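You operate a simulated robot arm through the tools that you are given. There is no shell and no other tool. Be economical: measure what you need, move in short steps, check, and stop when the job is done.

The job below is to be done with a simulated robot arm. You get a single attempt, and the scene is never put back.

TASK
Put things in order on the top of the side table. At the end: the green soup box from the top of the side table stands where the silver strainer stood; the yellow peg from the top of the side table stands where the clear glass bottle stood; the silver strainer is on the orange coaster; the clear glass bottle stands where the green soup box stood; the cream butter tub is on the grey drip tray; whatever was shut is shut again. Leave all else as you found it, and nothing knocked over.

Only the result counts: the job must be done as asked and must still hold three seconds after the hand-in. Knocking over, shifting, dropping, spilling or breaking anything else fails it.

THE ROBOT
A 7-joint arm with a two-finger parallel gripper, fixed in place. Base frame: the origin is at the foot of the arm, x ahead of it, y to its left, z up; the work surface is at about z = 0. Units: mm, degrees, N and s.
With the tool pointing down near the work surface it reaches from about 240 to 620 mm from the base axis. Its first joint turns from -66.0 to 66.0 degrees. Payload 2.6 kg.
The TCP is the grasp point between the finger pads, 30 mm short of the fingertips. In the tool frame z runs along the fingers and y along their closing line. The gripper opens to 94 mm. The fingers are 28 mm wide and 10 mm thick; the gripper's body (50 by 96 mm) begins 55 mm behind the TCP.
Orientation is that of the tool frame in the base frame, as a unit quaternion [x, y, z, w]. With the fingers straight down and closing along the base's y, the tool's x points along the base's -x, its y along +y and its z along -z.

THE INTERFACE
- The arm moves only by the tool arm_command. Its argument "rows" is a list of rows, each a list of 7 numbers: the shift along the base's x, y, z in mm, then the turn, a rotation vector about the base's x, y, z in degrees, then the finger opening in mm, from 0 to 94. In form: [[dx, dy, dz, wx, wy, wz, hand], ...]. A call has 1 to 12 rows; each row is the pose to reach, as a shift and turn from the pose commanded when the call began. A row lasts 0.2 s, in which the tool goes at most 50 mm and 8.6 degrees; a call with a longer step from one row to the next is refused whole, and so is a gripper value outside its range. Where a pose cannot be reached the arm comes as near as it can. A force on the tool above 40 N (or 10 N above the force at the start of the call, whichever is more), or a blocked arm, ends the call early, and 0.2 s more pass. Each finger travels about 72 mm/s and halts on what it meets, pressing with about 37 N; the grip force reading is that of the motor and also rises with nothing between the fingers. The clock runs only during rows and for 0.2 s after the last one: add rows that repeat a pose to give the fingers time. The reply holds the time, the measured pose of the TCP, the force on the tool along the base axes, the opening and the grip force, in the units named above and with some noise.
- Cameras (640 x 400 px; columns grow to the right, rows downward): "scene" is fixed at [24.5, 431.4, 551.3]; the picture's right is [-0.85, -0.53, 0.00], its down [-0.36, 0.58, -0.73] and it looks along [0.39, -0.62, -0.68] (base axes); focal length 317 px, centre (320, 200). "wrist" rides on the gripper at [76, 14, -102] in the tool frame; the picture's right is [-0.18, 0.98, 0.00], its down [-0.75, -0.14, -0.64] and it looks along [-0.63, -0.12, 0.77] (tool axes); focal length 243 px, centre (320, 200). There is no depth. A picture from a camera that has moved, and an enlarged one, comes with that camera's place and axes in the base frame and with its lens.
- grab_frame(camera): a new picture of that camera. The clock stands still meanwhile.
- enlarge(camera, box): a new picture of the part [left, top, right, bottom] of that camera's present view, enlarged. The clock stands still meanwhile.
- sign_off(): hands the job in; it is judged then, once.

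Go step by step. Nothing tells you positions but the pictures and the camera data: compare them with the known pose of the tool, close in by small moves and look again before you grip or let go. The budget is 120 turns and 76 pictures, counting those below and the enlarged ones. Unless the task says otherwise, let go and move clear before handing in, and close with one line.

The tools are called as name(argument=value, ...) on one line, values as JSON. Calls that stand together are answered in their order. arm_command: Moves the arm, as the interface text tells. Its arguments: {"type":"object","properties":{"rows":{"type":"array"}},"required":["rows"]} The other tools are called the same way: grab_frame (camera) takes a picture; enlarge (camera, box) takes an enlarged picture of a part of a camera's view; sign_off () hands the job in.

At the start:

```text
time: 0.0
position: [362.6, 144.1, 253.7]
orientation: [0.0, 1.0, -0.001, 0.001]
wrist_force: [0.1, 0.0, 1.2]
grip_width: 93.6
finger_force: 0.0
```

scene: 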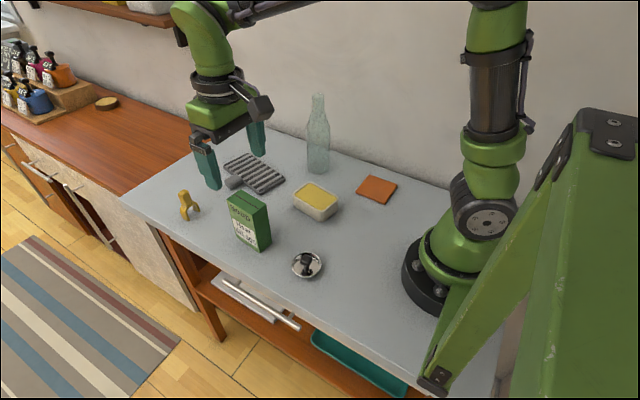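
wrist: 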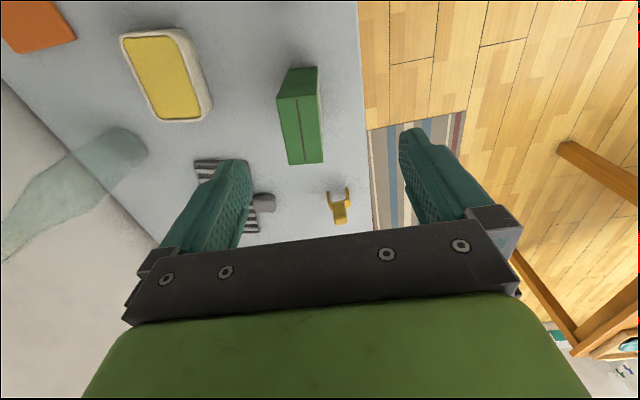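

I see the strainer, peg, soup box, tub, coaster, drip tray and bottle on the table; I'll enlarge to measure them.

enlarge(camera="scene", box=[150, 80, 310, 180])

enlarge(camera="scene", box=[160, 160, 320, 260])

enlarge(camera="scene", box=[260, 150, 420, 250])

enlarge(camera="scene", box=[240, 230, 400, 330])

```text
4.00 times, centred on (230, 130) of scene
camera zoom: at [24.5, 431.4, 551.3], right [-0.85, -0.53, 0.0], down [-0.36, 0.58, -0.73], along [0.39, -0.62, -0.68], focal length 1270 px, centre (680, 480)
```

zoom: 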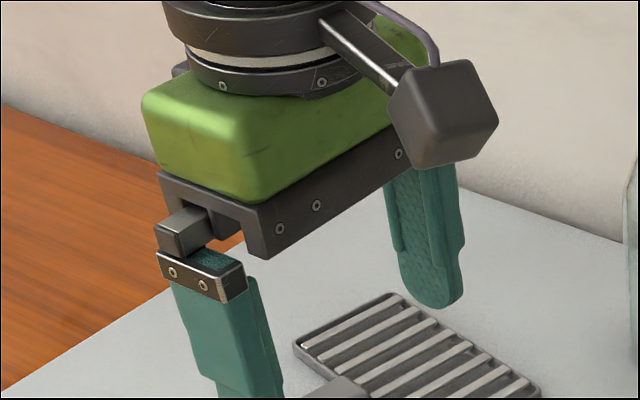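

```text
4.00 times, centred on (240, 210) of scene
camera zoom: at [24.5, 431.4, 551.3], right [-0.85, -0.53, 0.0], down [-0.36, 0.58, -0.73], along [0.39, -0.62, -0.68], focal length 1270 px, centre (640, 160)
```

zoom: 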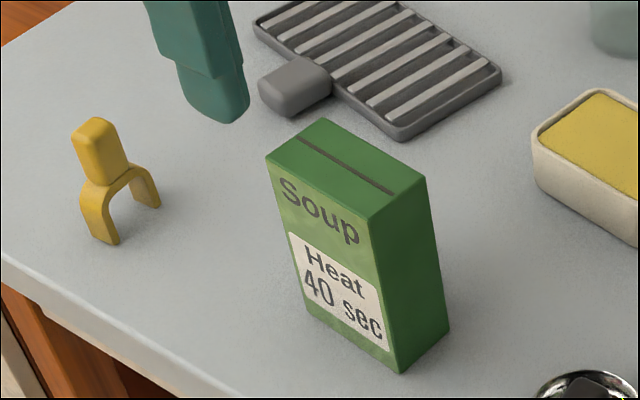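

```text
4.00 times, centred on (340, 200) of scene
camera zoom: at [24.5, 431.4, 551.3], right [-0.85, -0.53, 0.0], down [-0.36, 0.58, -0.73], along [0.39, -0.62, -0.68], focal length 1270 px, centre (240, 200)
```

zoom: 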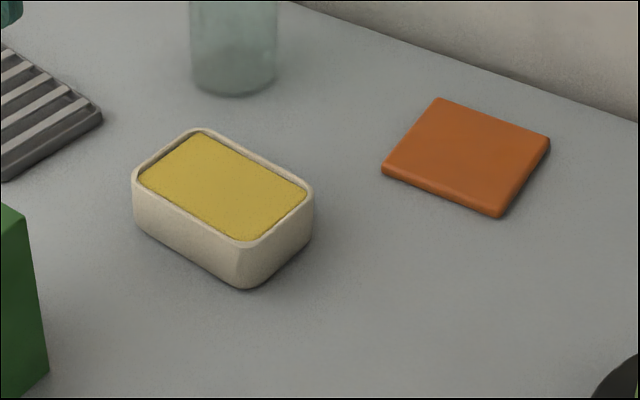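

```text
4.00 times, centred on (320, 280) of scene
camera zoom: at [24.5, 431.4, 551.3], right [-0.85, -0.53, 0.0], down [-0.36, 0.58, -0.73], along [0.39, -0.62, -0.68], focal length 1270 px, centre (320, -120)
```

zoom: 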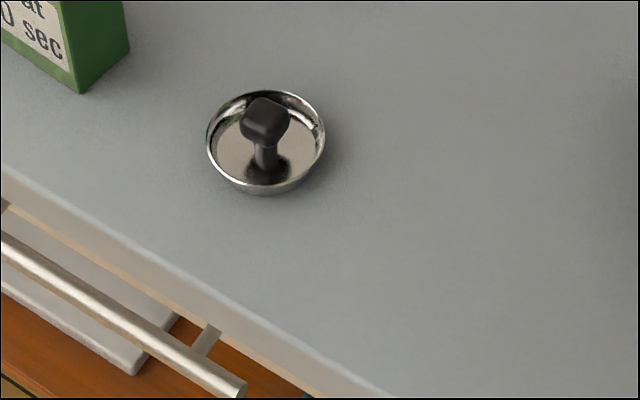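

The strainer is at about (252,122), the coaster at (233,-181), the bottle at (417,-185) and the soup box at (396,121). The peg is at (572,139), the tub at (333,-38) and the tray at (550,-61). I start with the strainer and move above it.

arm_command(rows=[[-28, -6, 0, 0, 0, 0, 80], [-60, -12, -20, 0, 0, 0, 60], [-90, -18, -50, 0, 0, 0, 50], [-110, -22, -90, 0, 0, 0, 50], [-110, -22, -113, 0, 0, 0, 50], [-110, -22, -113, 0, 0, 0, 50]])

grab_frame(camera="wrist")

grab_frame(camera="scene")

```text
time: 1.4
position: [253.9, 121.4, 140.5]
orientation: [0.001, 1.0, 0.0, 0.0]
wrist_force: [-0.5, -0.9, -0.3]
grip_width: 50.1
finger_force: 0.1
```

```text
69 pictures are left
camera wrist: at [177.0, 136.5, 243.0], right [0.18, 0.98, 0.0], down [0.75, -0.14, 0.64], along [0.63, -0.12, -0.77], focal length 243 px, centre (320, 200)
```

wrist: 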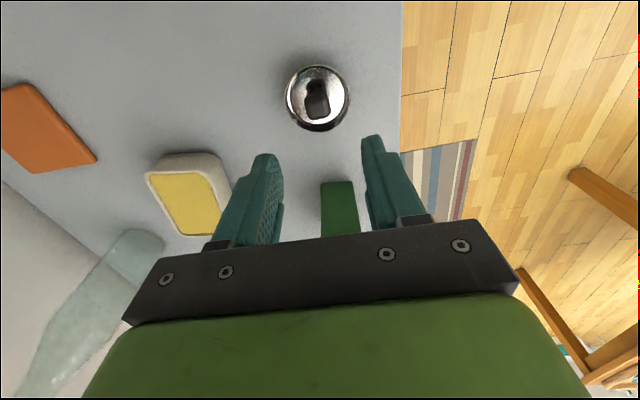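

```text
68 pictures are left
```

scene: 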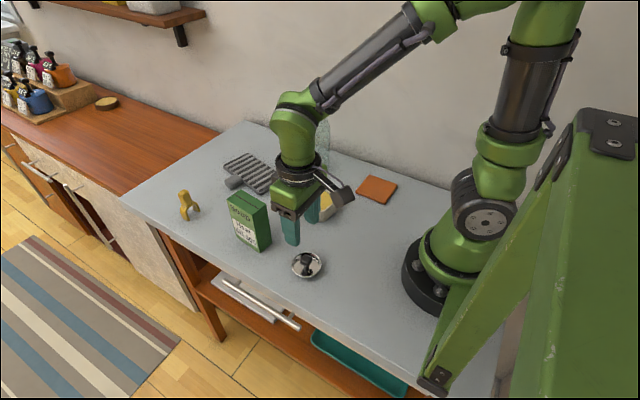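

I enlarge both views of the strainer to fix the knob position.

enlarge(camera="wrist", box=[257, 60, 385, 140])

enlarge(camera="scene", box=[243, 220, 371, 300])

```text
5.00 times, centred on (321, 100) of wrist
camera zoom: at [177.0, 136.5, 243.0], right [0.18, 0.98, 0.0], down [0.75, -0.14, 0.64], along [0.63, -0.12, -0.77], focal length 1213 px, centre (315, 700)
```

zoom: 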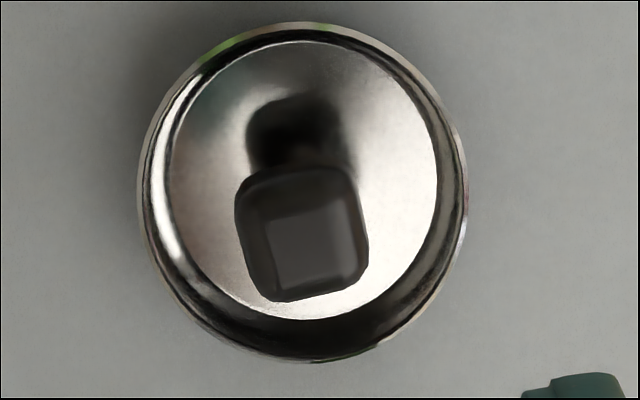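

```text
5.00 times, centred on (307, 260) of scene
camera zoom: at [24.5, 431.4, 551.3], right [-0.85, -0.53, 0.0], down [-0.36, 0.58, -0.73], along [0.39, -0.62, -0.68], focal length 1587 px, centre (385, -100)
```

zoom: 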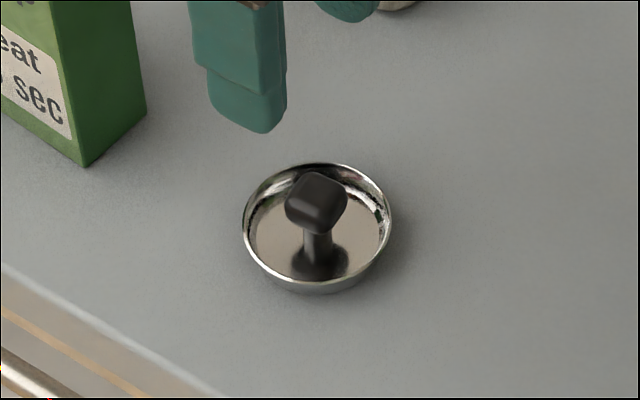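

The knob is at about (249.5,121.5) with its top near z = 39. I descend with the fingertips around it and close.

arm_command(rows=[[-3, -0.6, -30, 0, 0, 0, 46], [-3, -0.6, -60, 0, 0, 0, 46], [-3, -0.6, -80, 0, 0, 0, 46], [-3, -0.6, -91, 0, 0, 0, 46], [-3, -0.6, -91, 0, 0, 0, 46]])

enlarge(camera="scene", box=[227, 200, 387, 300])

enlarge(camera="wrist", box=[220, 50, 420, 175])

```text
time: 2.6
position: [250.4, 123.2, 48.5]
orientation: [0.0, 1.0, 0.0, 0.0]
wrist_force: [-0.4, -1.4, -0.3]
grip_width: 46.2
finger_force: 0.0
```

```text
4.00 times, centred on (307, 250) of scene
camera zoom: at [24.5, 431.4, 551.3], right [-0.85, -0.53, 0.0], down [-0.36, 0.58, -0.73], along [0.39, -0.62, -0.68], focal length 1270 px, centre (372, 0)
```

zoom: 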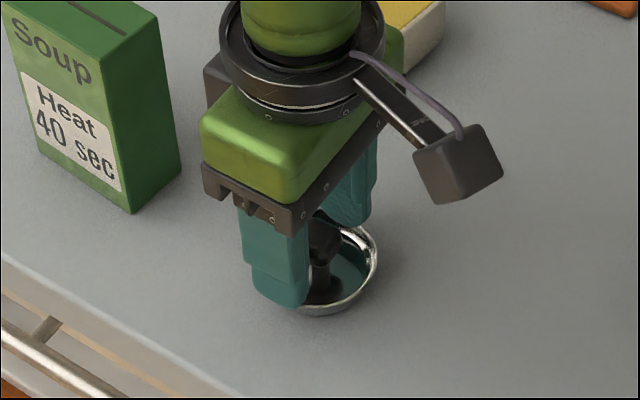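

```text
3.20 times, centred on (320, 112) of wrist
camera zoom: at [173.1, 137.8, 150.3], right [0.18, 0.98, 0.0], down [0.75, -0.14, 0.64], along [0.63, -0.12, -0.77], focal length 776 px, centre (320, 480)
```

zoom: 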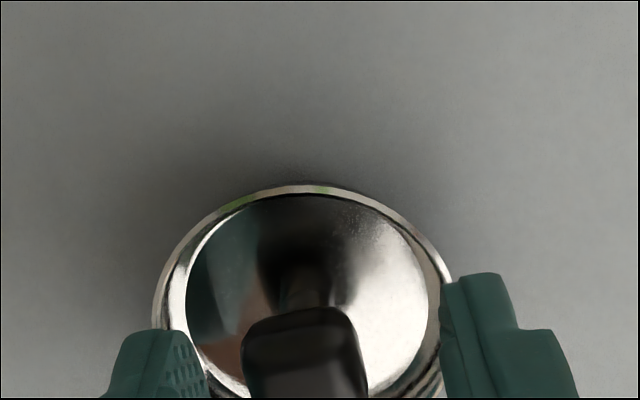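

The knob sits about 3 mm to -y of the finger centre, so I shift by that and close.

arm_command(rows=[[0, -3, 0, 0, 0, 0, 46], [0, -3, 0, 0, 0, 0, 30], [0, -3, 0, 0, 0, 0, 20], [0, -3, 0, 0, 0, 0, 10], [0, -3, 0, 0, 0, 0, 10], [0, -3, 0, 0, 0, 0, 10]])

enlarge(camera="wrist", box=[220, 50, 420, 175])

```text
time: 4.0
position: [249.9, 120.0, 49.1]
orientation: [0.0, 1.0, 0.001, 0.0]
wrist_force: [-0.5, 0.2, -0.2]
grip_width: 20.7
finger_force: 37.0
```

```text
3.20 times, centred on (320, 112) of wrist
camera zoom: at [173.3, 134.4, 150.8], right [0.18, 0.98, 0.0], down [0.75, -0.14, 0.64], along [0.63, -0.12, -0.77], focal length 776 px, centre (320, 480)
```

zoom: 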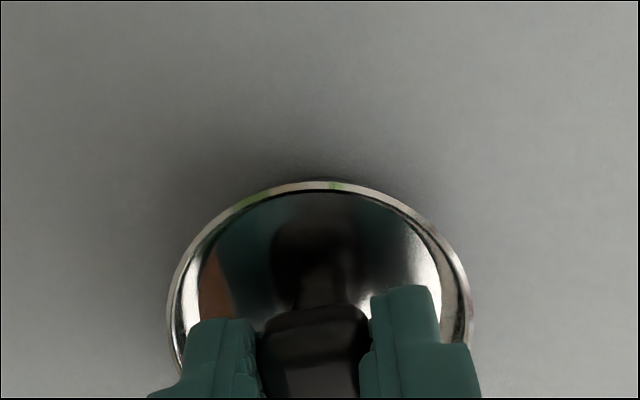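

Strainer gripped. I lift it and carry it over to above the coaster.

arm_command(rows=[[0, 0, 20, 0, 0, 0, 10], [0, 0, 55, 0, 0, 0, 10], [0, 0, 90, 0, 0, 0, 10], [20, -35, 90, 0, 0, 0, 10], [38, -75, 90, 0, 0, 0, 10], [50, -118, 90, 0, 0, 0, 10], [50, -160, 90, 0, 0, 0, 10], [40, -200, 90, 0, 0, 0, 10], [22, -238, 90, 0, 0, 0, 10], [0, -272, 90, 0, 0, 0, 10], [-15, -299, 90, 0, 0, 0, 10], [-15, -299, 90, 0, 0, 0, 10]])

grab_frame(camera="scene")

grab_frame(camera="wrist")

```text
time: 6.6
position: [235.4, -181.1, 140.0]
orientation: [0.0, 1.0, 0.001, 0.0]
wrist_force: [-0.2, 0.1, -1.3]
grip_width: 20.6
finger_force: 37.1
```

```text
62 pictures are left
```

scene: 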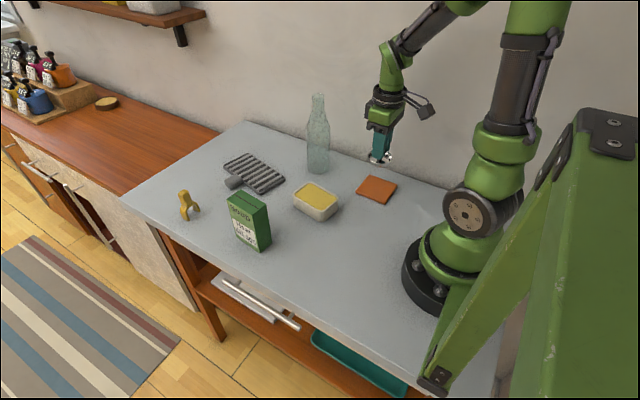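

```text
61 pictures are left
camera wrist: at [157.9, -166.0, 242.0], right [0.18, 0.98, 0.0], down [0.75, -0.14, 0.64], along [0.63, -0.12, -0.77], focal length 243 px, centre (320, 200)
```

wrist: 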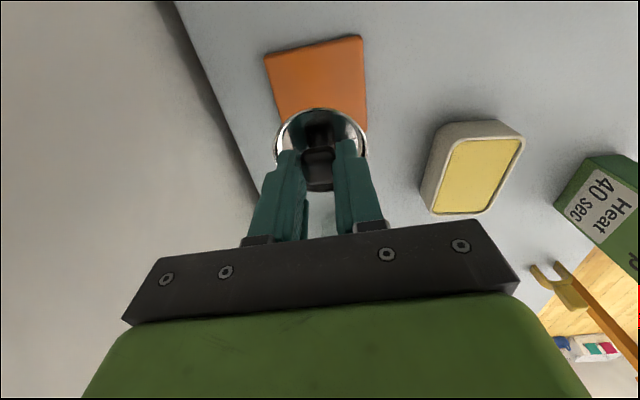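

The coaster centre is at about (233,-181), right below the tool. I lower most of the way and check.

arm_command(rows=[[-2, 0, -25, 0, 0, 0, 10], [-2, 0, -50, 0, 0, 0, 10], [-2, 0, -70, 0, 0, 0, 10], [-2, 0, -76, 0, 0, 0, 10], [-2, 0, -76, 0, 0, 0, 10]])

enlarge(camera="scene", box=[313, 130, 441, 210])

```text
time: 7.8
position: [233.6, -179.9, 61.3]
orientation: [0.0, 1.0, 0.0, 0.0]
wrist_force: [-0.4, 0.2, -0.7]
grip_width: 21.1
finger_force: 36.7
```

```text
5.00 times, centred on (377, 170) of scene
camera zoom: at [24.5, 431.4, 551.3], right [-0.85, -0.53, 0.0], down [-0.36, 0.58, -0.73], along [0.39, -0.62, -0.68], focal length 1587 px, centre (35, 350)
```

zoom: 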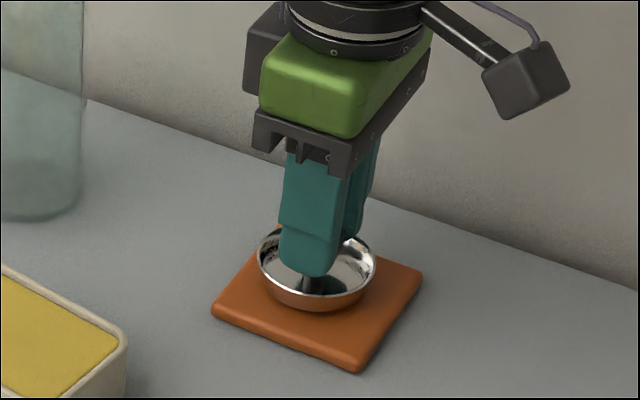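

Centred over the coaster and nearly touching it. I lower in small steps until a contact force shows.

arm_command(rows=[[0, 0, -2, 0, 0, 0, 10], [0, 0, -4, 0, 0, 0, 10], [0, 0, -5, 0, 0, 0, 10], [0, 0, -5, 0, 0, 0, 10]])

```text
time: 8.8
position: [232.5, -179.9, 57.7]
orientation: [0.0, 1.0, 0.0, 0.001]
wrist_force: [-4.4, 1.6, 19.0]
grip_width: 20.8
finger_force: 36.8
```

Contact felt. I ease off, release and rise.

arm_command(rows=[[0, 0, 1.5, 0, 0, 0, 10], [0, 0, 1.5, 0, 0, 0, 24], [0, 0, 1.5, 0, 0, 0, 36], [0, 0, 1.5, 0, 0, 0, 40], [0, 0, 1.5, 0, 0, 0, 40], [0, 0, 20, 0, 0, 0, 40], [0, 0, 50, 0, 0, 0, 50], [0, 0, 90, 0, 0, 0, 70], [0, 0, 130, 0, 0, 0, 94]])

enlarge(camera="scene", box=[260, 120, 420, 220])

```text
time: 10.8
position: [233.2, -181.0, 189.5]
orientation: [0.0, 1.0, 0.0, 0.0]
wrist_force: [0.4, 0.5, 0.1]
grip_width: 94.0
finger_force: 0.0
```

```text
4.00 times, centred on (340, 170) of scene
camera zoom: at [24.5, 431.4, 551.3], right [-0.85, -0.53, 0.0], down [-0.36, 0.58, -0.73], along [0.39, -0.62, -0.68], focal length 1270 px, centre (240, 320)
```

zoom: 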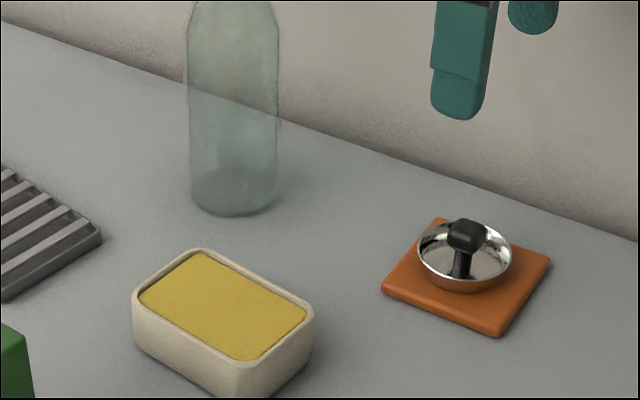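

The strainer is on the coaster. Next is the tub, and I move above it for a wrist view.

arm_command(rows=[[20, 28, 0, 0, 0, 0, 94], [45, 62, 0, 0, 0, 0, 94], [70, 98, 0, 0, 0, 0, 94], [90, 128, 0, 0, 0, 0, 94], [100, 142, -10, 0, 0, 0, 94], [100, 142, -15, 0, 0, 0, 94]])

grab_frame(camera="wrist")

enlarge(camera="scene", box=[200, 120, 360, 220])

```text
time: 12.2
position: [334.3, -37.9, 173.4]
orientation: [0.0, 1.0, 0.0, 0.0]
wrist_force: [-0.7, 0.7, -0.1]
grip_width: 94.1
finger_force: 0.1
```

```text
58 pictures are left
camera wrist: at [256.5, -23.1, 275.8], right [0.18, 0.98, 0.0], down [0.75, -0.14, 0.64], along [0.63, -0.12, -0.77], focal length 243 px, centre (320, 200)
```

wrist: 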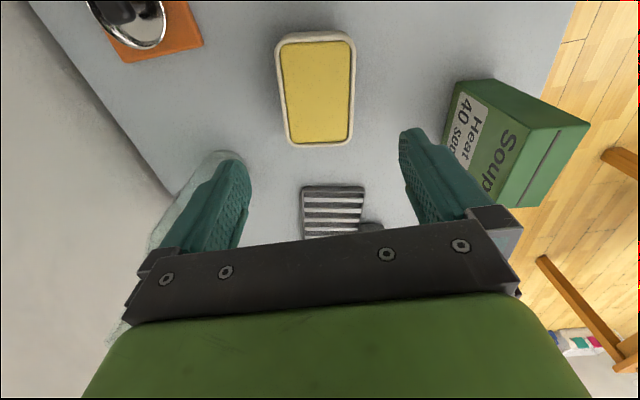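

```text
4.00 times, centred on (280, 170) of scene
camera zoom: at [24.5, 431.4, 551.3], right [-0.85, -0.53, 0.0], down [-0.36, 0.58, -0.73], along [0.39, -0.62, -0.68], focal length 1270 px, centre (480, 320)
```

zoom: 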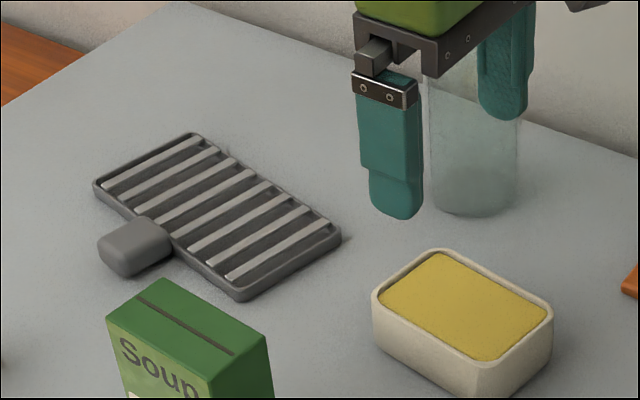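

The tub's centre is at about (330,-38), turned about -7°, 62 mm wide across y. The tray's centre is at about (548,-60), turned about -13°. I lower around the tub.

arm_command(rows=[[-2.6, 0.5, -20, 0, 0, -4, 94], [-2.6, 0.5, -50, 0, 0, -7, 94], [-2.6, 0.5, -80, 0, 0, -7, 94], [-2.6, 0.5, -105, 0, 0, -7, 94], [-2.6, 0.5, -128, 0, 0, -7, 94], [-2.6, 0.5, -128, 0, 0, -7, 94]])

grab_frame(camera="wrist")

enlarge(camera="scene", box=[240, 140, 400, 240])

```text
time: 13.6
position: [329.7, -36.9, 44.6]
orientation: [0.061, 0.998, 0.001, -0.001]
wrist_force: [-0.5, 0.1, 0.3]
grip_width: 94.0
finger_force: 0.1
```

```text
56 pictures are left
camera wrist: at [255.1, -12.5, 146.4], right [0.3, 0.95, 0.0], down [0.73, -0.23, 0.64], along [0.61, -0.19, -0.77], focal length 243 px, centre (320, 200)
```

wrist: 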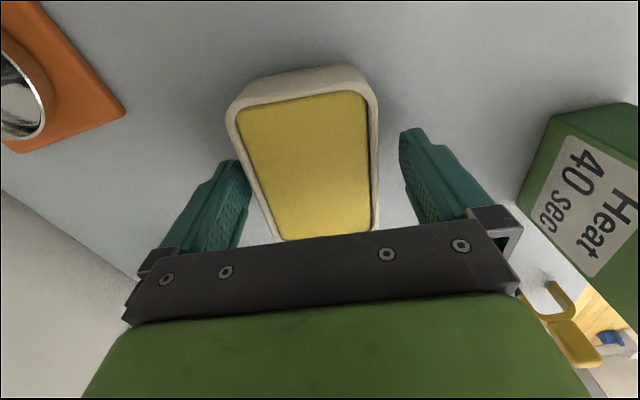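

```text
4.00 times, centred on (320, 190) of scene
camera zoom: at [24.5, 431.4, 551.3], right [-0.85, -0.53, 0.0], down [-0.36, 0.58, -0.73], along [0.39, -0.62, -0.68], focal length 1270 px, centre (320, 240)
```

zoom: 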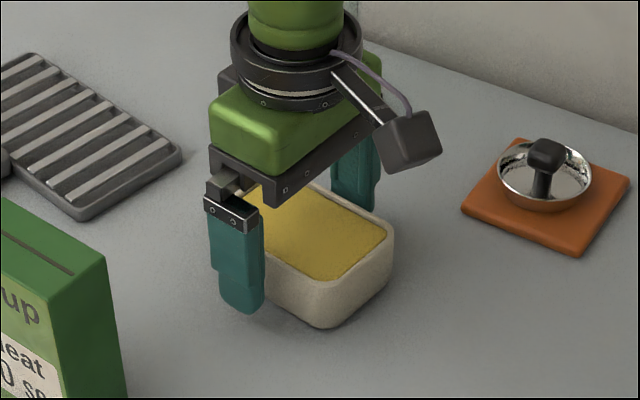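

The tub lies about 3 mm to -y of the finger centre. I correct for that, close and lift.

arm_command(rows=[[-0.3, -3, 0, 0, 0, 0, 94], [-0.3, -3, 0, 0, 0, 0, 75], [-0.3, -3, 0, 0, 0, 0, 62], [-0.3, -3, 0, 0, 0, 0, 50], [-0.3, -3, 0, 0, 0, 0, 50], [-0.3, -3, 0, 0, 0, 0, 50], [-0.3, -3, 10, 0, 0, 0, 50], [-0.3, -3, 30, 0, 0, 0, 50], [-0.3, -3, 30, 0, 0, 0, 50]])

enlarge(camera="scene", box=[240, 120, 400, 220])

```text
time: 15.6
position: [331.1, -39.9, 75.2]
orientation: [0.06, 0.998, 0.001, 0.0]
wrist_force: [-0.4, 0.6, -2.2]
grip_width: 69.5
finger_force: 36.9
```

```text
4.00 times, centred on (320, 170) of scene
camera zoom: at [24.5, 431.4, 551.3], right [-0.85, -0.53, 0.0], down [-0.36, 0.58, -0.73], along [0.39, -0.62, -0.68], focal length 1270 px, centre (320, 320)
```

zoom: 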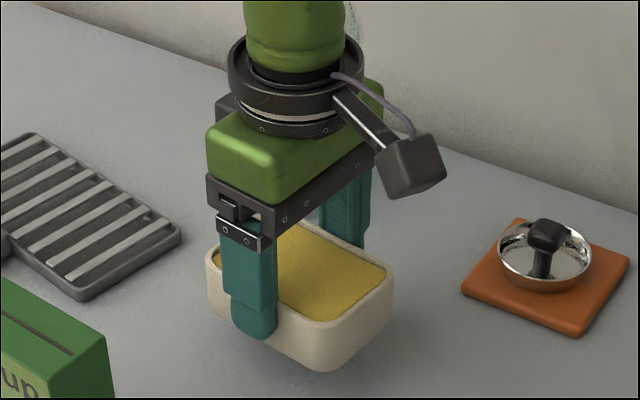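

Tub held. I carry it above the tray centre, turning a further -6°.

arm_command(rows=[[0, 0, 30, 0, 0, 0, 50], [30, -2, 45, 0, 0, 0, 50], [70, -6, 45, 0, 0, 0, 50], [112, -10, 45, 0, 0, -3, 50], [152, -14, 45, 0, 0, -6, 50], [190, -17, 45, 0, 0, -6, 50], [212, -19, 45, 0, 0, -6, 50], [218, -19, 35, 0, 0, -6, 50], [218, -19, 10, 0, 0, -6, 50], [218, -19, 10, 0, 0, -6, 50]])

enlarge(camera="scene", box=[176, 100, 336, 200])

grab_frame(camera="wrist")

```text
time: 17.8
position: [550.5, -58.8, 84.2]
orientation: [0.113, 0.994, 0.0, 0.0]
wrist_force: [-0.3, -0.3, -2.6]
grip_width: 69.3
finger_force: 37.4
```

```text
4.00 times, centred on (256, 150) of scene
camera zoom: at [24.6, 431.4, 551.3], right [-0.85, -0.53, 0.0], down [-0.36, 0.58, -0.73], along [0.39, -0.62, -0.68], focal length 1270 px, centre (576, 400)
```

zoom: 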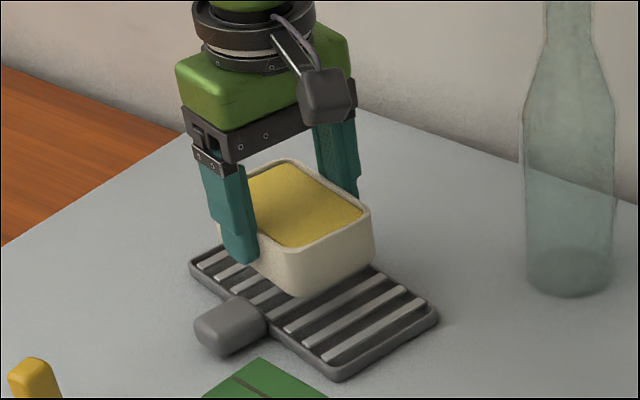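

```text
52 pictures are left
camera wrist: at [477.9, -27.3, 186.5], right [0.4, 0.92, 0.0], down [0.7, -0.31, 0.64], along [0.59, -0.26, -0.77], focal length 243 px, centre (320, 200)
```

wrist: 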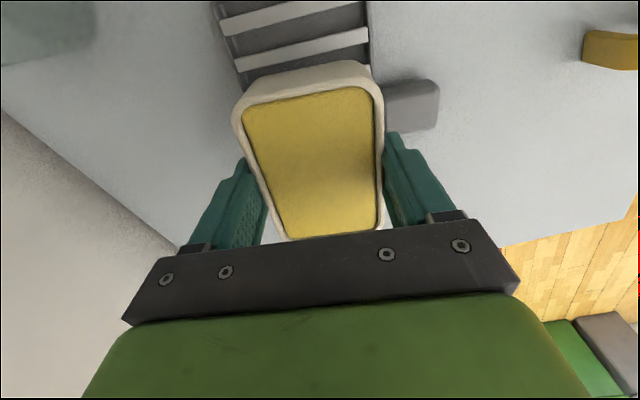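

The tray's handle at about x 548–585 lies near the +y finger, so I move the tub 24 mm along the tray toward the base and look again.

arm_command(rows=[[-12, 2.5, 0, 0, 0, 0, 50], [-24, 5, 0, 0, 0, 0, 50], [-24, 5, -15, 0, 0, 0, 50], [-24, 5, -18, 0, 0, 0, 50], [-24, 5, -18, 0, 0, 0, 50]])

enlarge(camera="scene", box=[200, 125, 328, 205])

grab_frame(camera="wrist")

```text
time: 19.0
position: [524.9, -53.7, 68.0]
orientation: [0.113, 0.994, 0.0, 0.0]
wrist_force: [0.6, -0.4, -2.5]
grip_width: 69.7
finger_force: 37.3
```

```text
5.00 times, centred on (264, 165) of scene
camera zoom: at [24.6, 431.4, 551.3], right [-0.85, -0.53, 0.0], down [-0.36, 0.58, -0.73], along [0.39, -0.62, -0.68], focal length 1587 px, centre (600, 375)
```

zoom: 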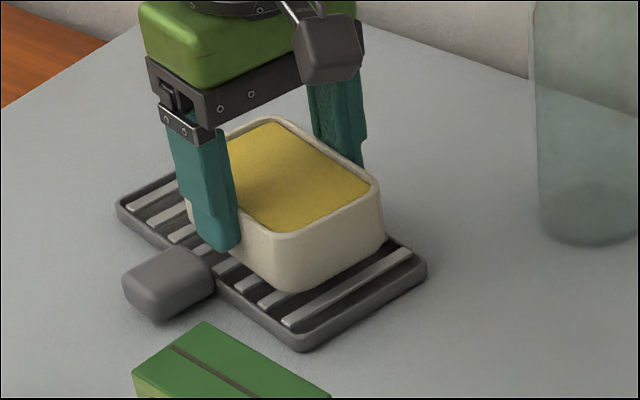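

```text
50 pictures are left
camera wrist: at [452.3, -22.3, 170.4], right [0.4, 0.92, 0.0], down [0.7, -0.31, 0.64], along [0.59, -0.26, -0.77], focal length 243 px, centre (320, 200)
```

wrist: 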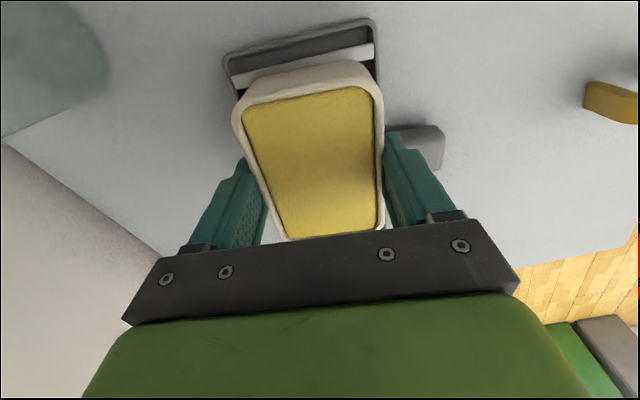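

I shift the tub slightly (-6,-3) so the +y finger clears the handle, then lower gently.

arm_command(rows=[[-6, -3, 0, 0, 0, 0, 50], [-6, -3, -5, 0, 0, 0, 50], [-6, -3, -9, 0, 0, 0, 50], [-6, -3, -11, 0, 0, 0, 50], [-6, -3, -11, 0, 0, 0, 50]])

enlarge(camera="scene", box=[210, 140, 306, 200])

```text
time: 20.2
position: [519.4, -57.2, 59.5]
orientation: [0.114, 0.993, 0.0, 0.002]
wrist_force: [-6.8, -0.7, 23.0]
grip_width: 69.5
finger_force: 37.4
```

```text
6.67 times, centred on (258, 170) of scene
camera zoom: at [24.4, 431.4, 551.3], right [-0.85, -0.53, 0.0], down [-0.36, 0.58, -0.73], along [0.39, -0.62, -0.68], focal length 2116 px, centre (733, 400)
```

zoom: 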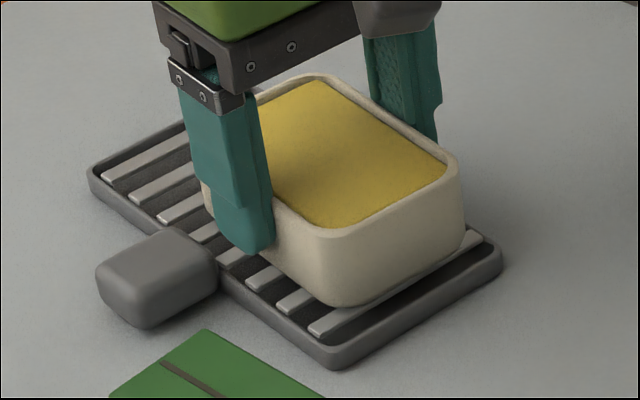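

The tub is resting on the tray bars with 23 N of contact. I ease off, open a little and rise.

arm_command(rows=[[0, 0, 2, 0, 0, 0, 60], [0, 0, 2, 0, 0, 0, 72], [0, 0, 2, 0, 0, 0, 78], [0, 0, 2, 0, 0, 0, 78], [0, 0, 2, 0, 0, 0, 78], [0, 0, 20, 0, 0, 0, 78], [0, 0, 60, 0, 0, 0, 80], [0, 0, 105, 0, 0, 3, 94], [0, 0, 120, 0, 0, 8, 94]])

enlarge(camera="scene", box=[180, 125, 308, 205])

```text
time: 22.2
position: [519.9, -57.7, 176.2]
orientation: [0.043, 0.999, -0.001, 0.0]
wrist_force: [0.1, -0.4, -0.9]
grip_width: 93.9
finger_force: 0.0
```

```text
5.00 times, centred on (244, 165) of scene
camera zoom: at [24.5, 431.4, 551.3], right [-0.85, -0.53, 0.0], down [-0.36, 0.58, -0.73], along [0.39, -0.62, -0.68], focal length 1587 px, centre (700, 375)
```

zoom: 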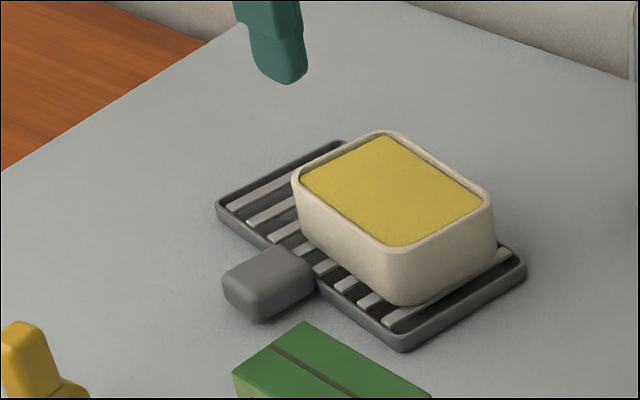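

The tub sits on the tray. Next is the soup box, and I move above it.

arm_command(rows=[[0, 0, 43, 0, 0, 5, 94], [-24, 36, 43, 0, 0, 5, 94], [-50, 73, 43, 0, 0, 5, 94], [-75, 110, 43, 0, 0, 5, 94], [-100, 147, 43, 0, 0, 5, 94], [-122, 179, 43, 0, 0, 5, 94], [-122, 179, 43, 0, 0, 5, 94]])

grab_frame(camera="wrist")

enlarge(camera="scene", box=[170, 160, 330, 260])

```text
time: 23.8
position: [395.5, 120.2, 221.1]
orientation: [0.001, 1.0, 0.001, 0.001]
wrist_force: [0.3, 0.3, -0.4]
grip_width: 94.0
finger_force: 0.0
```

```text
47 pictures are left
camera wrist: at [319.6, 135.3, 322.1], right [0.18, 0.98, 0.0], down [0.75, -0.14, 0.64], along [0.63, -0.12, -0.77], focal length 243 px, centre (320, 200)
```

wrist: 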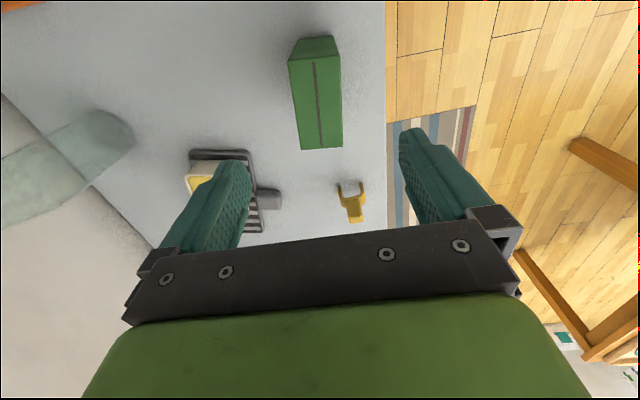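

```text
4.00 times, centred on (250, 210) of scene
camera zoom: at [24.5, 431.4, 551.3], right [-0.85, -0.53, 0.0], down [-0.36, 0.58, -0.73], along [0.39, -0.62, -0.68], focal length 1270 px, centre (600, 160)
```

zoom: 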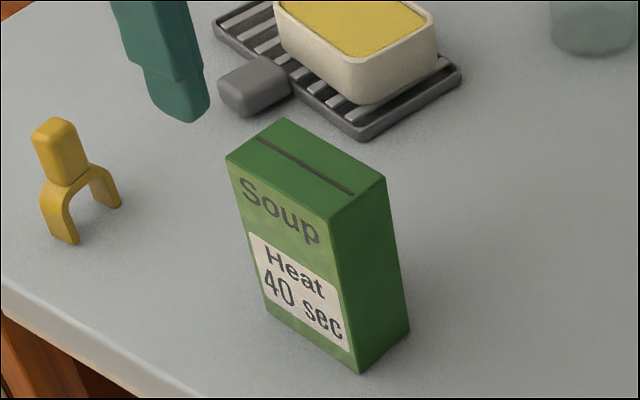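

The soup box's centre is at about (393,120.5), turned about -5°. From the same-camera estimates, the shift to the strainer's old place is (-144,+0.5). I descend.

arm_command(rows=[[-2.7, -0.5, -20, 0, 0, -5, 94], [-2.7, -0.5, -60, 0, 0, -5, 94], [-2.7, -0.5, -100, 0, 0, -5, 80], [-2.7, -0.5, -140, 0, 0, -5, 70], [-2.7, -0.5, -140, 0, 0, -5, 60], [-2.7, -0.5, -140, 0, 0, -5, 60]])

grab_frame(camera="wrist")

```text
time: 25.2
position: [391.4, 121.9, 80.0]
orientation: [0.044, 0.999, 0.0, -0.001]
wrist_force: [-0.4, 0.5, -0.1]
grip_width: 59.8
finger_force: 0.1
```

```text
45 pictures are left
camera wrist: at [316.5, 143.8, 182.7], right [0.27, 0.96, 0.0], down [0.74, -0.21, 0.64], along [0.62, -0.17, -0.77], focal length 243 px, centre (320, 200)
```

wrist: 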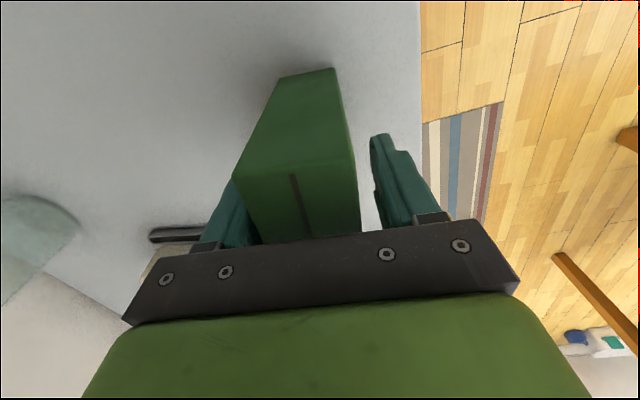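

The box is within about 1 mm of the finger centre. I nudge, close and lift.

arm_command(rows=[[0, -1.3, 0, 0, 0, 0, 60], [0, -1.3, 0, 0, 0, 0, 45], [0, -1.3, 0, 0, 0, 0, 34], [0, -1.3, 0, 0, 0, 0, 28], [0, -1.3, 0, 0, 0, 0, 28], [0, -1.3, 10, 0, 0, 0, 28], [0, -1.3, 30, 0, 0, 0, 28], [0, -1.3, 30, 0, 0, 0, 28]])

enlarge(camera="scene", box=[170, 140, 330, 240])

```text
time: 27.0
position: [393.9, 119.6, 108.7]
orientation: [0.045, 0.999, 0.001, 0.0]
wrist_force: [-0.3, -0.2, -1.0]
grip_width: 43.7
finger_force: 36.9
```

```text
4.00 times, centred on (250, 190) of scene
camera zoom: at [24.5, 431.4, 551.3], right [-0.85, -0.53, 0.0], down [-0.36, 0.58, -0.73], along [0.39, -0.62, -0.68], focal length 1270 px, centre (600, 240)
```

zoom: 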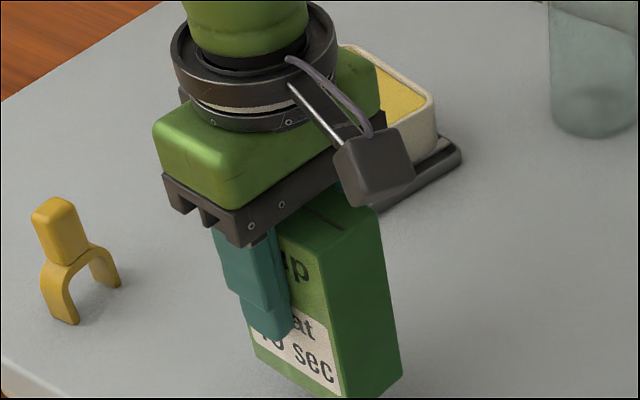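

Soup box held, 44 mm wide at the grip. I carry it by (-144,+0.5) and lower it to just above the table.

arm_command(rows=[[-35, 0.2, 0, 0, 0, 0, 28], [-75, 0.3, 0, 0, 0, 0, 28], [-115, 0.5, 0, 0, 0, 0, 28], [-144, 0.5, 0, 0, 0, 0, 28], [-144, 0.5, 0, 0, 0, 0, 28], [-144, 0.5, -15, 0, 0, 0, 28], [-144, 0.5, -25, 0, 0, 0, 28], [-144, 0.5, -25, 0, 0, 0, 28]])

enlarge(camera="scene", box=[227, 200, 387, 300])

```text
time: 28.8
position: [249.0, 120.0, 84.4]
orientation: [0.043, 0.999, -0.001, 0.0]
wrist_force: [-0.2, -0.2, -1.5]
grip_width: 43.8
finger_force: 37.0
```

```text
4.00 times, centred on (307, 250) of scene
camera zoom: at [24.5, 431.4, 551.3], right [-0.85, -0.53, 0.0], down [-0.36, 0.58, -0.73], along [0.39, -0.62, -0.68], focal length 1270 px, centre (372, 0)
```

zoom: 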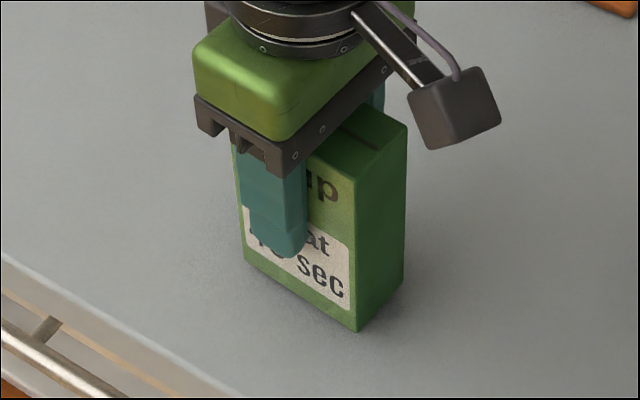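

The box base lands on the strainer's old spot to within a few mm. I nudge +2 in x and lower to contact.

arm_command(rows=[[2, 1, 0, 0, 0, 0, 28], [2, 1, -2, 0, 0, 0, 28], [2, 1, -4, 0, 0, 0, 28], [2, 1, -5, 0, 0, 0, 28], [2, 1, -5, 0, 0, 0, 28]])

```text
time: 30.0
position: [252.2, 121.2, 81.1]
orientation: [0.045, 0.999, -0.001, 0.0]
wrist_force: [-7.1, -4.7, 24.3]
grip_width: 43.8
finger_force: 37.3
```

arm_command(rows=[[0, 0, 1, 0, 0, 0, 35], [0, 0, 1, 0, 0, 0, 50], [0, 0, 1, 0, 0, 0, 62], [0, 0, 1, 0, 0, 0, 66], [0, 0, 1, 0, 0, 0, 66], [0, 0, 30, 0, 0, 0, 66], [0, 0, 75, 0, 0, 0, 70], [0, 0, 120, 0, 0, 5, 94], [0, 0, 140, 0, 0, 5, 94]])

grab_frame(camera="scene")

```text
time: 32.0
position: [250.3, 117.4, 219.9]
orientation: [0.0, 1.0, 0.0, 0.0]
wrist_force: [0.1, 0.3, -0.7]
grip_width: 94.2
finger_force: 0.0
```

```text
42 pictures are left
```

scene: 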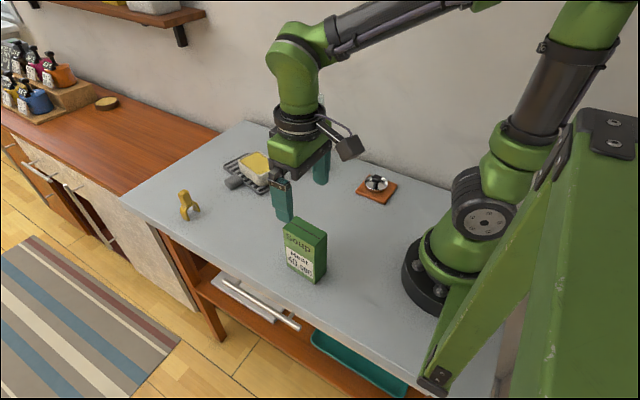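

The soup box stands in place. To keep the forearm away from the tall bottle later, I'll move the peg to a temporary free spot first. I go above the peg.

arm_command(rows=[[40, 2, 0, 0, 0, 0, 94], [85, 5, 0, 0, 0, 0, 94], [130, 8, 0, 0, 0, 0, 94], [175, 11, 0, 0, 0, 0, 94], [220, 14, -10, 0, 0, 0, 94], [265, 16, -25, 0, 0, 0, 94], [305, 17, -40, 0, 0, 0, 80], [320, 17, -50, 0, 0, 0, 70], [320, 17, -50, 0, 0, 0, 70]])

grab_frame(camera="wrist")

enlarge(camera="scene", box=[124, 160, 252, 240])

```text
time: 34.0
position: [573.2, 135.6, 167.1]
orientation: [0.0, 1.0, 0.0, 0.0]
wrist_force: [-0.3, -1.0, 0.4]
grip_width: 69.8
finger_force: 0.1
```

```text
41 pictures are left
camera wrist: at [496.0, 151.0, 269.9], right [0.18, 0.98, 0.0], down [0.75, -0.14, 0.64], along [0.63, -0.12, -0.77], focal length 243 px, centre (320, 200)
```

wrist: 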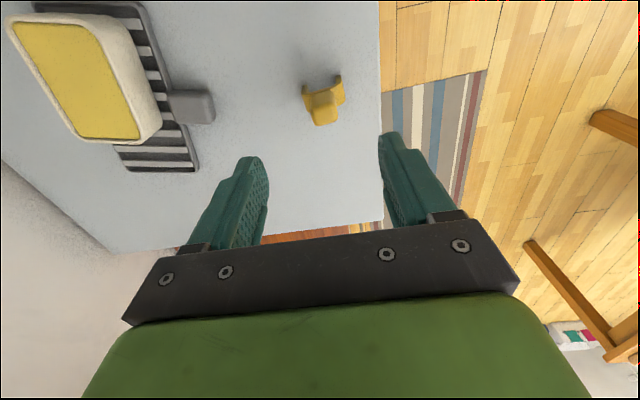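

```text
5.00 times, centred on (188, 200) of scene
camera zoom: at [24.6, 431.4, 551.3], right [-0.85, -0.53, 0.0], down [-0.36, 0.58, -0.73], along [0.39, -0.62, -0.68], focal length 1587 px, centre (980, 200)
```

zoom: 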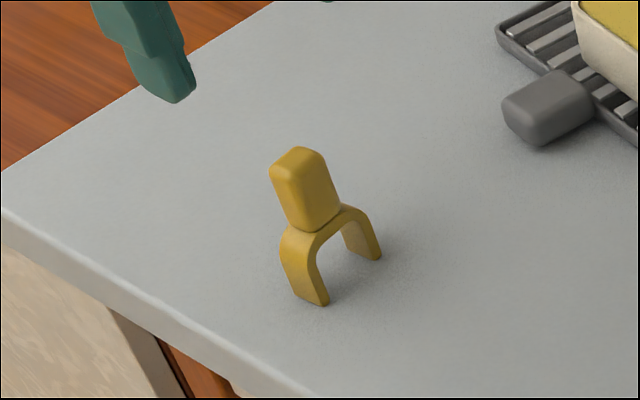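

I enlarge the wrist view to see the peg's head shape.

enlarge(camera="wrist", box=[272, 60, 384, 130])

```text
5.71 times, centred on (328, 95) of wrist
camera zoom: at [496.0, 151.0, 269.9], right [0.18, 0.98, 0.0], down [0.75, -0.14, 0.64], along [0.63, -0.12, -0.77], focal length 1386 px, centre (274, 800)
```

zoom: 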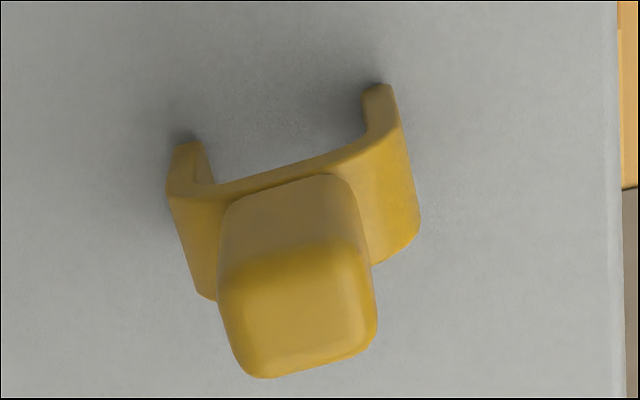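

The peg's head is about 20 mm wide at (570,141), its top at z ≈ 80, turned about +5°. I lower so the fingertips stay above the shoulders at z ≈ 46.

arm_command(rows=[[-1, 3.5, -25, 0, 0, 5, 60], [-1, 3.5, -55, 0, 0, 5, 56], [-1, 3.5, -75, 0, 0, 5, 56], [-1, 3.5, -87, 0, 0, 5, 56], [-1, 3.5, -87, 0, 0, 5, 56]])

enlarge(camera="wrist", box=[220, 75, 420, 200])

enlarge(camera="scene", box=[140, 160, 236, 220])

```text
time: 35.2
position: [569.3, 141.9, 81.3]
orientation: [-0.043, 0.999, 0.0, 0.0]
wrist_force: [1.3, -0.7, -0.5]
grip_width: 55.8
finger_force: 0.1
```

```text
3.20 times, centred on (320, 138) of wrist
camera zoom: at [492.6, 149.6, 184.1], right [0.1, 1.0, 0.0], down [0.76, -0.07, 0.64], along [0.64, -0.06, -0.77], focal length 776 px, centre (320, 400)
```

zoom: 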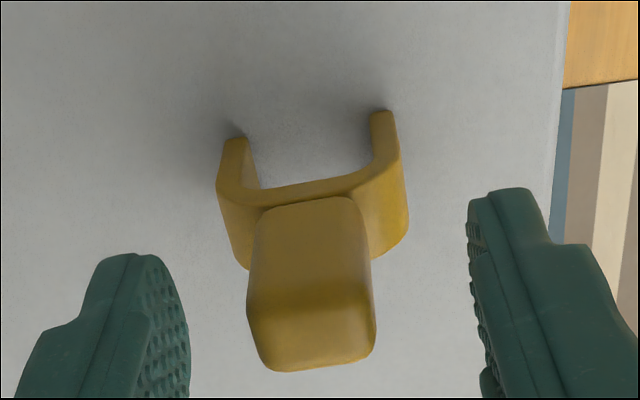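

```text
6.67 times, centred on (188, 190) of scene
camera zoom: at [24.5, 431.4, 551.3], right [-0.85, -0.53, 0.0], down [-0.36, 0.58, -0.73], along [0.39, -0.62, -0.68], focal length 2116 px, centre (1200, 267)
```

zoom: 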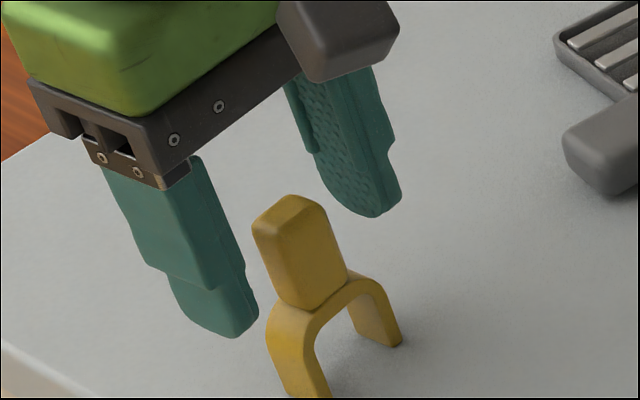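

From both views the head sits about 5 mm nearer the base than the fingers. I shift -5 in x and look before closing.

arm_command(rows=[[-5, -1, -1, 0, 0, 0, 50], [-5, -1, -1, 0, 0, 0, 40], [-5, -1, -1, 0, 0, 0, 36], [-5, -1, -1, 0, 0, 0, 36]])

enlarge(camera="wrist", box=[220, 75, 420, 200])

enlarge(camera="scene", box=[140, 170, 236, 230])

```text
time: 36.2
position: [564.2, 140.3, 80.9]
orientation: [-0.044, 0.999, 0.0, -0.001]
wrist_force: [-0.5, -0.6, 0.4]
grip_width: 36.2
finger_force: 0.0
```

```text
3.20 times, centred on (320, 138) of wrist
camera zoom: at [487.5, 148.3, 183.3], right [0.1, 1.0, 0.0], down [0.76, -0.08, 0.64], along [0.64, -0.06, -0.77], focal length 776 px, centre (320, 400)
```

zoom: 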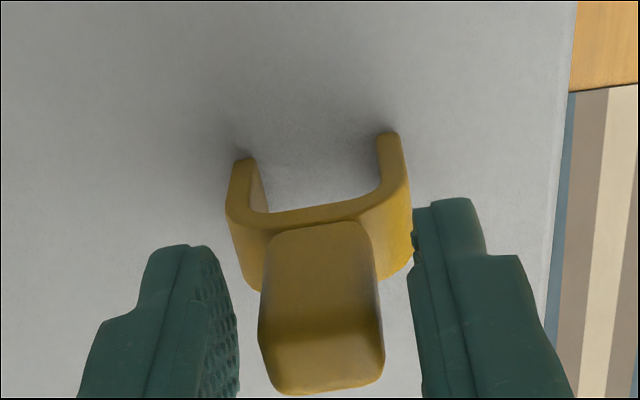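

```text
6.67 times, centred on (188, 200) of scene
camera zoom: at [24.5, 431.4, 551.3], right [-0.85, -0.53, 0.0], down [-0.36, 0.58, -0.73], along [0.39, -0.62, -0.68], focal length 2116 px, centre (1200, 200)
```

zoom: 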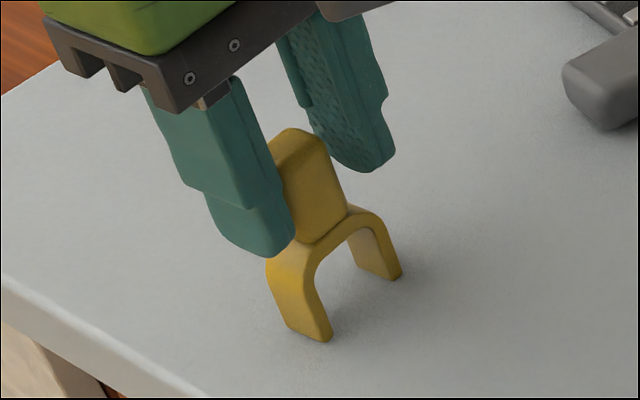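

Centred in y. I shift 3 mm more toward the base and close.

arm_command(rows=[[-3, 0, 0, 0, 0, 0, 36], [-3, 0, 0, 0, 0, 0, 28], [-3, 0, 0, 0, 0, 0, 20], [-3, 0, 0, 0, 0, 0, 12], [-3, 0, 0, 0, 0, 0, 12], [-3, 0, 0, 0, 0, 0, 12]])

enlarge(camera="scene", box=[140, 170, 236, 230])

```text
time: 37.6
position: [561.8, 139.9, 81.5]
orientation: [-0.043, 0.999, 0.0, 0.0]
wrist_force: [-1.1, -0.7, -0.8]
grip_width: 20.0
finger_force: 36.9
```

```text
6.67 times, centred on (188, 200) of scene
camera zoom: at [24.5, 431.4, 551.3], right [-0.85, -0.53, 0.0], down [-0.36, 0.58, -0.73], along [0.39, -0.62, -0.68], focal length 2116 px, centre (1200, 200)
```

zoom: 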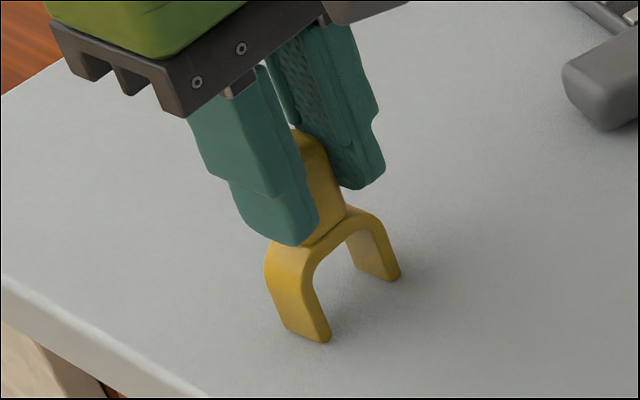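

Peg gripped. I lift it and carry it to a free spot near (340,-30).

arm_command(rows=[[0, 0, 20, 0, 0, 0, 12], [0, 0, 50, 0, 0, 0, 12], [-20, -12, 60, 0, 0, 0, 12], [-52, -36, 60, 0, 0, 0, 12], [-86, -63, 60, 0, 0, 0, 12], [-120, -90, 60, 0, 0, 0, 12], [-154, -117, 60, 0, 0, 0, 12], [-188, -144, 60, 0, 0, 0, 12], [-215, -165, 60, 0, 0, 0, 12], [-222, -170, 45, 0, 0, 0, 12], [-222, -170, 10, 0, 0, 0, 12], [-222, -170, 10, 0, 0, 0, 12]])

enlarge(camera="scene", box=[240, 140, 400, 240])

```text
time: 40.2
position: [339.4, -29.5, 90.3]
orientation: [-0.043, 0.999, -0.001, -0.001]
wrist_force: [0.0, 0.7, -0.1]
grip_width: 20.2
finger_force: 37.1
```

```text
4.00 times, centred on (320, 190) of scene
camera zoom: at [24.5, 431.4, 551.3], right [-0.85, -0.53, 0.0], down [-0.36, 0.58, -0.73], along [0.39, -0.62, -0.68], focal length 1270 px, centre (320, 240)
```

zoom: 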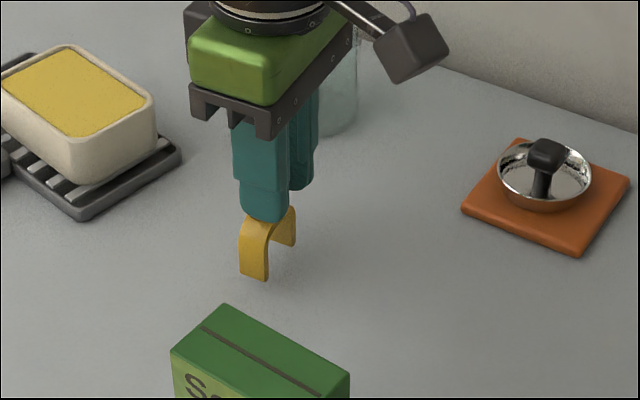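

Peg upright in the grip. I lower until contact.

arm_command(rows=[[0, 0, -4, 0, 0, 0, 12], [0, 0, -8, 0, 0, 0, 12], [0, 0, -9.5, 0, 0, 0, 12], [0, 0, -10.5, 0, 0, 0, 12], [0, 0, -10.5, 0, 0, 0, 12]])

```text
time: 41.4
position: [340.5, -29.6, 80.8]
orientation: [-0.043, 0.999, 0.0, 0.001]
wrist_force: [-3.1, 0.5, 11.2]
grip_width: 20.1
finger_force: 37.0
```

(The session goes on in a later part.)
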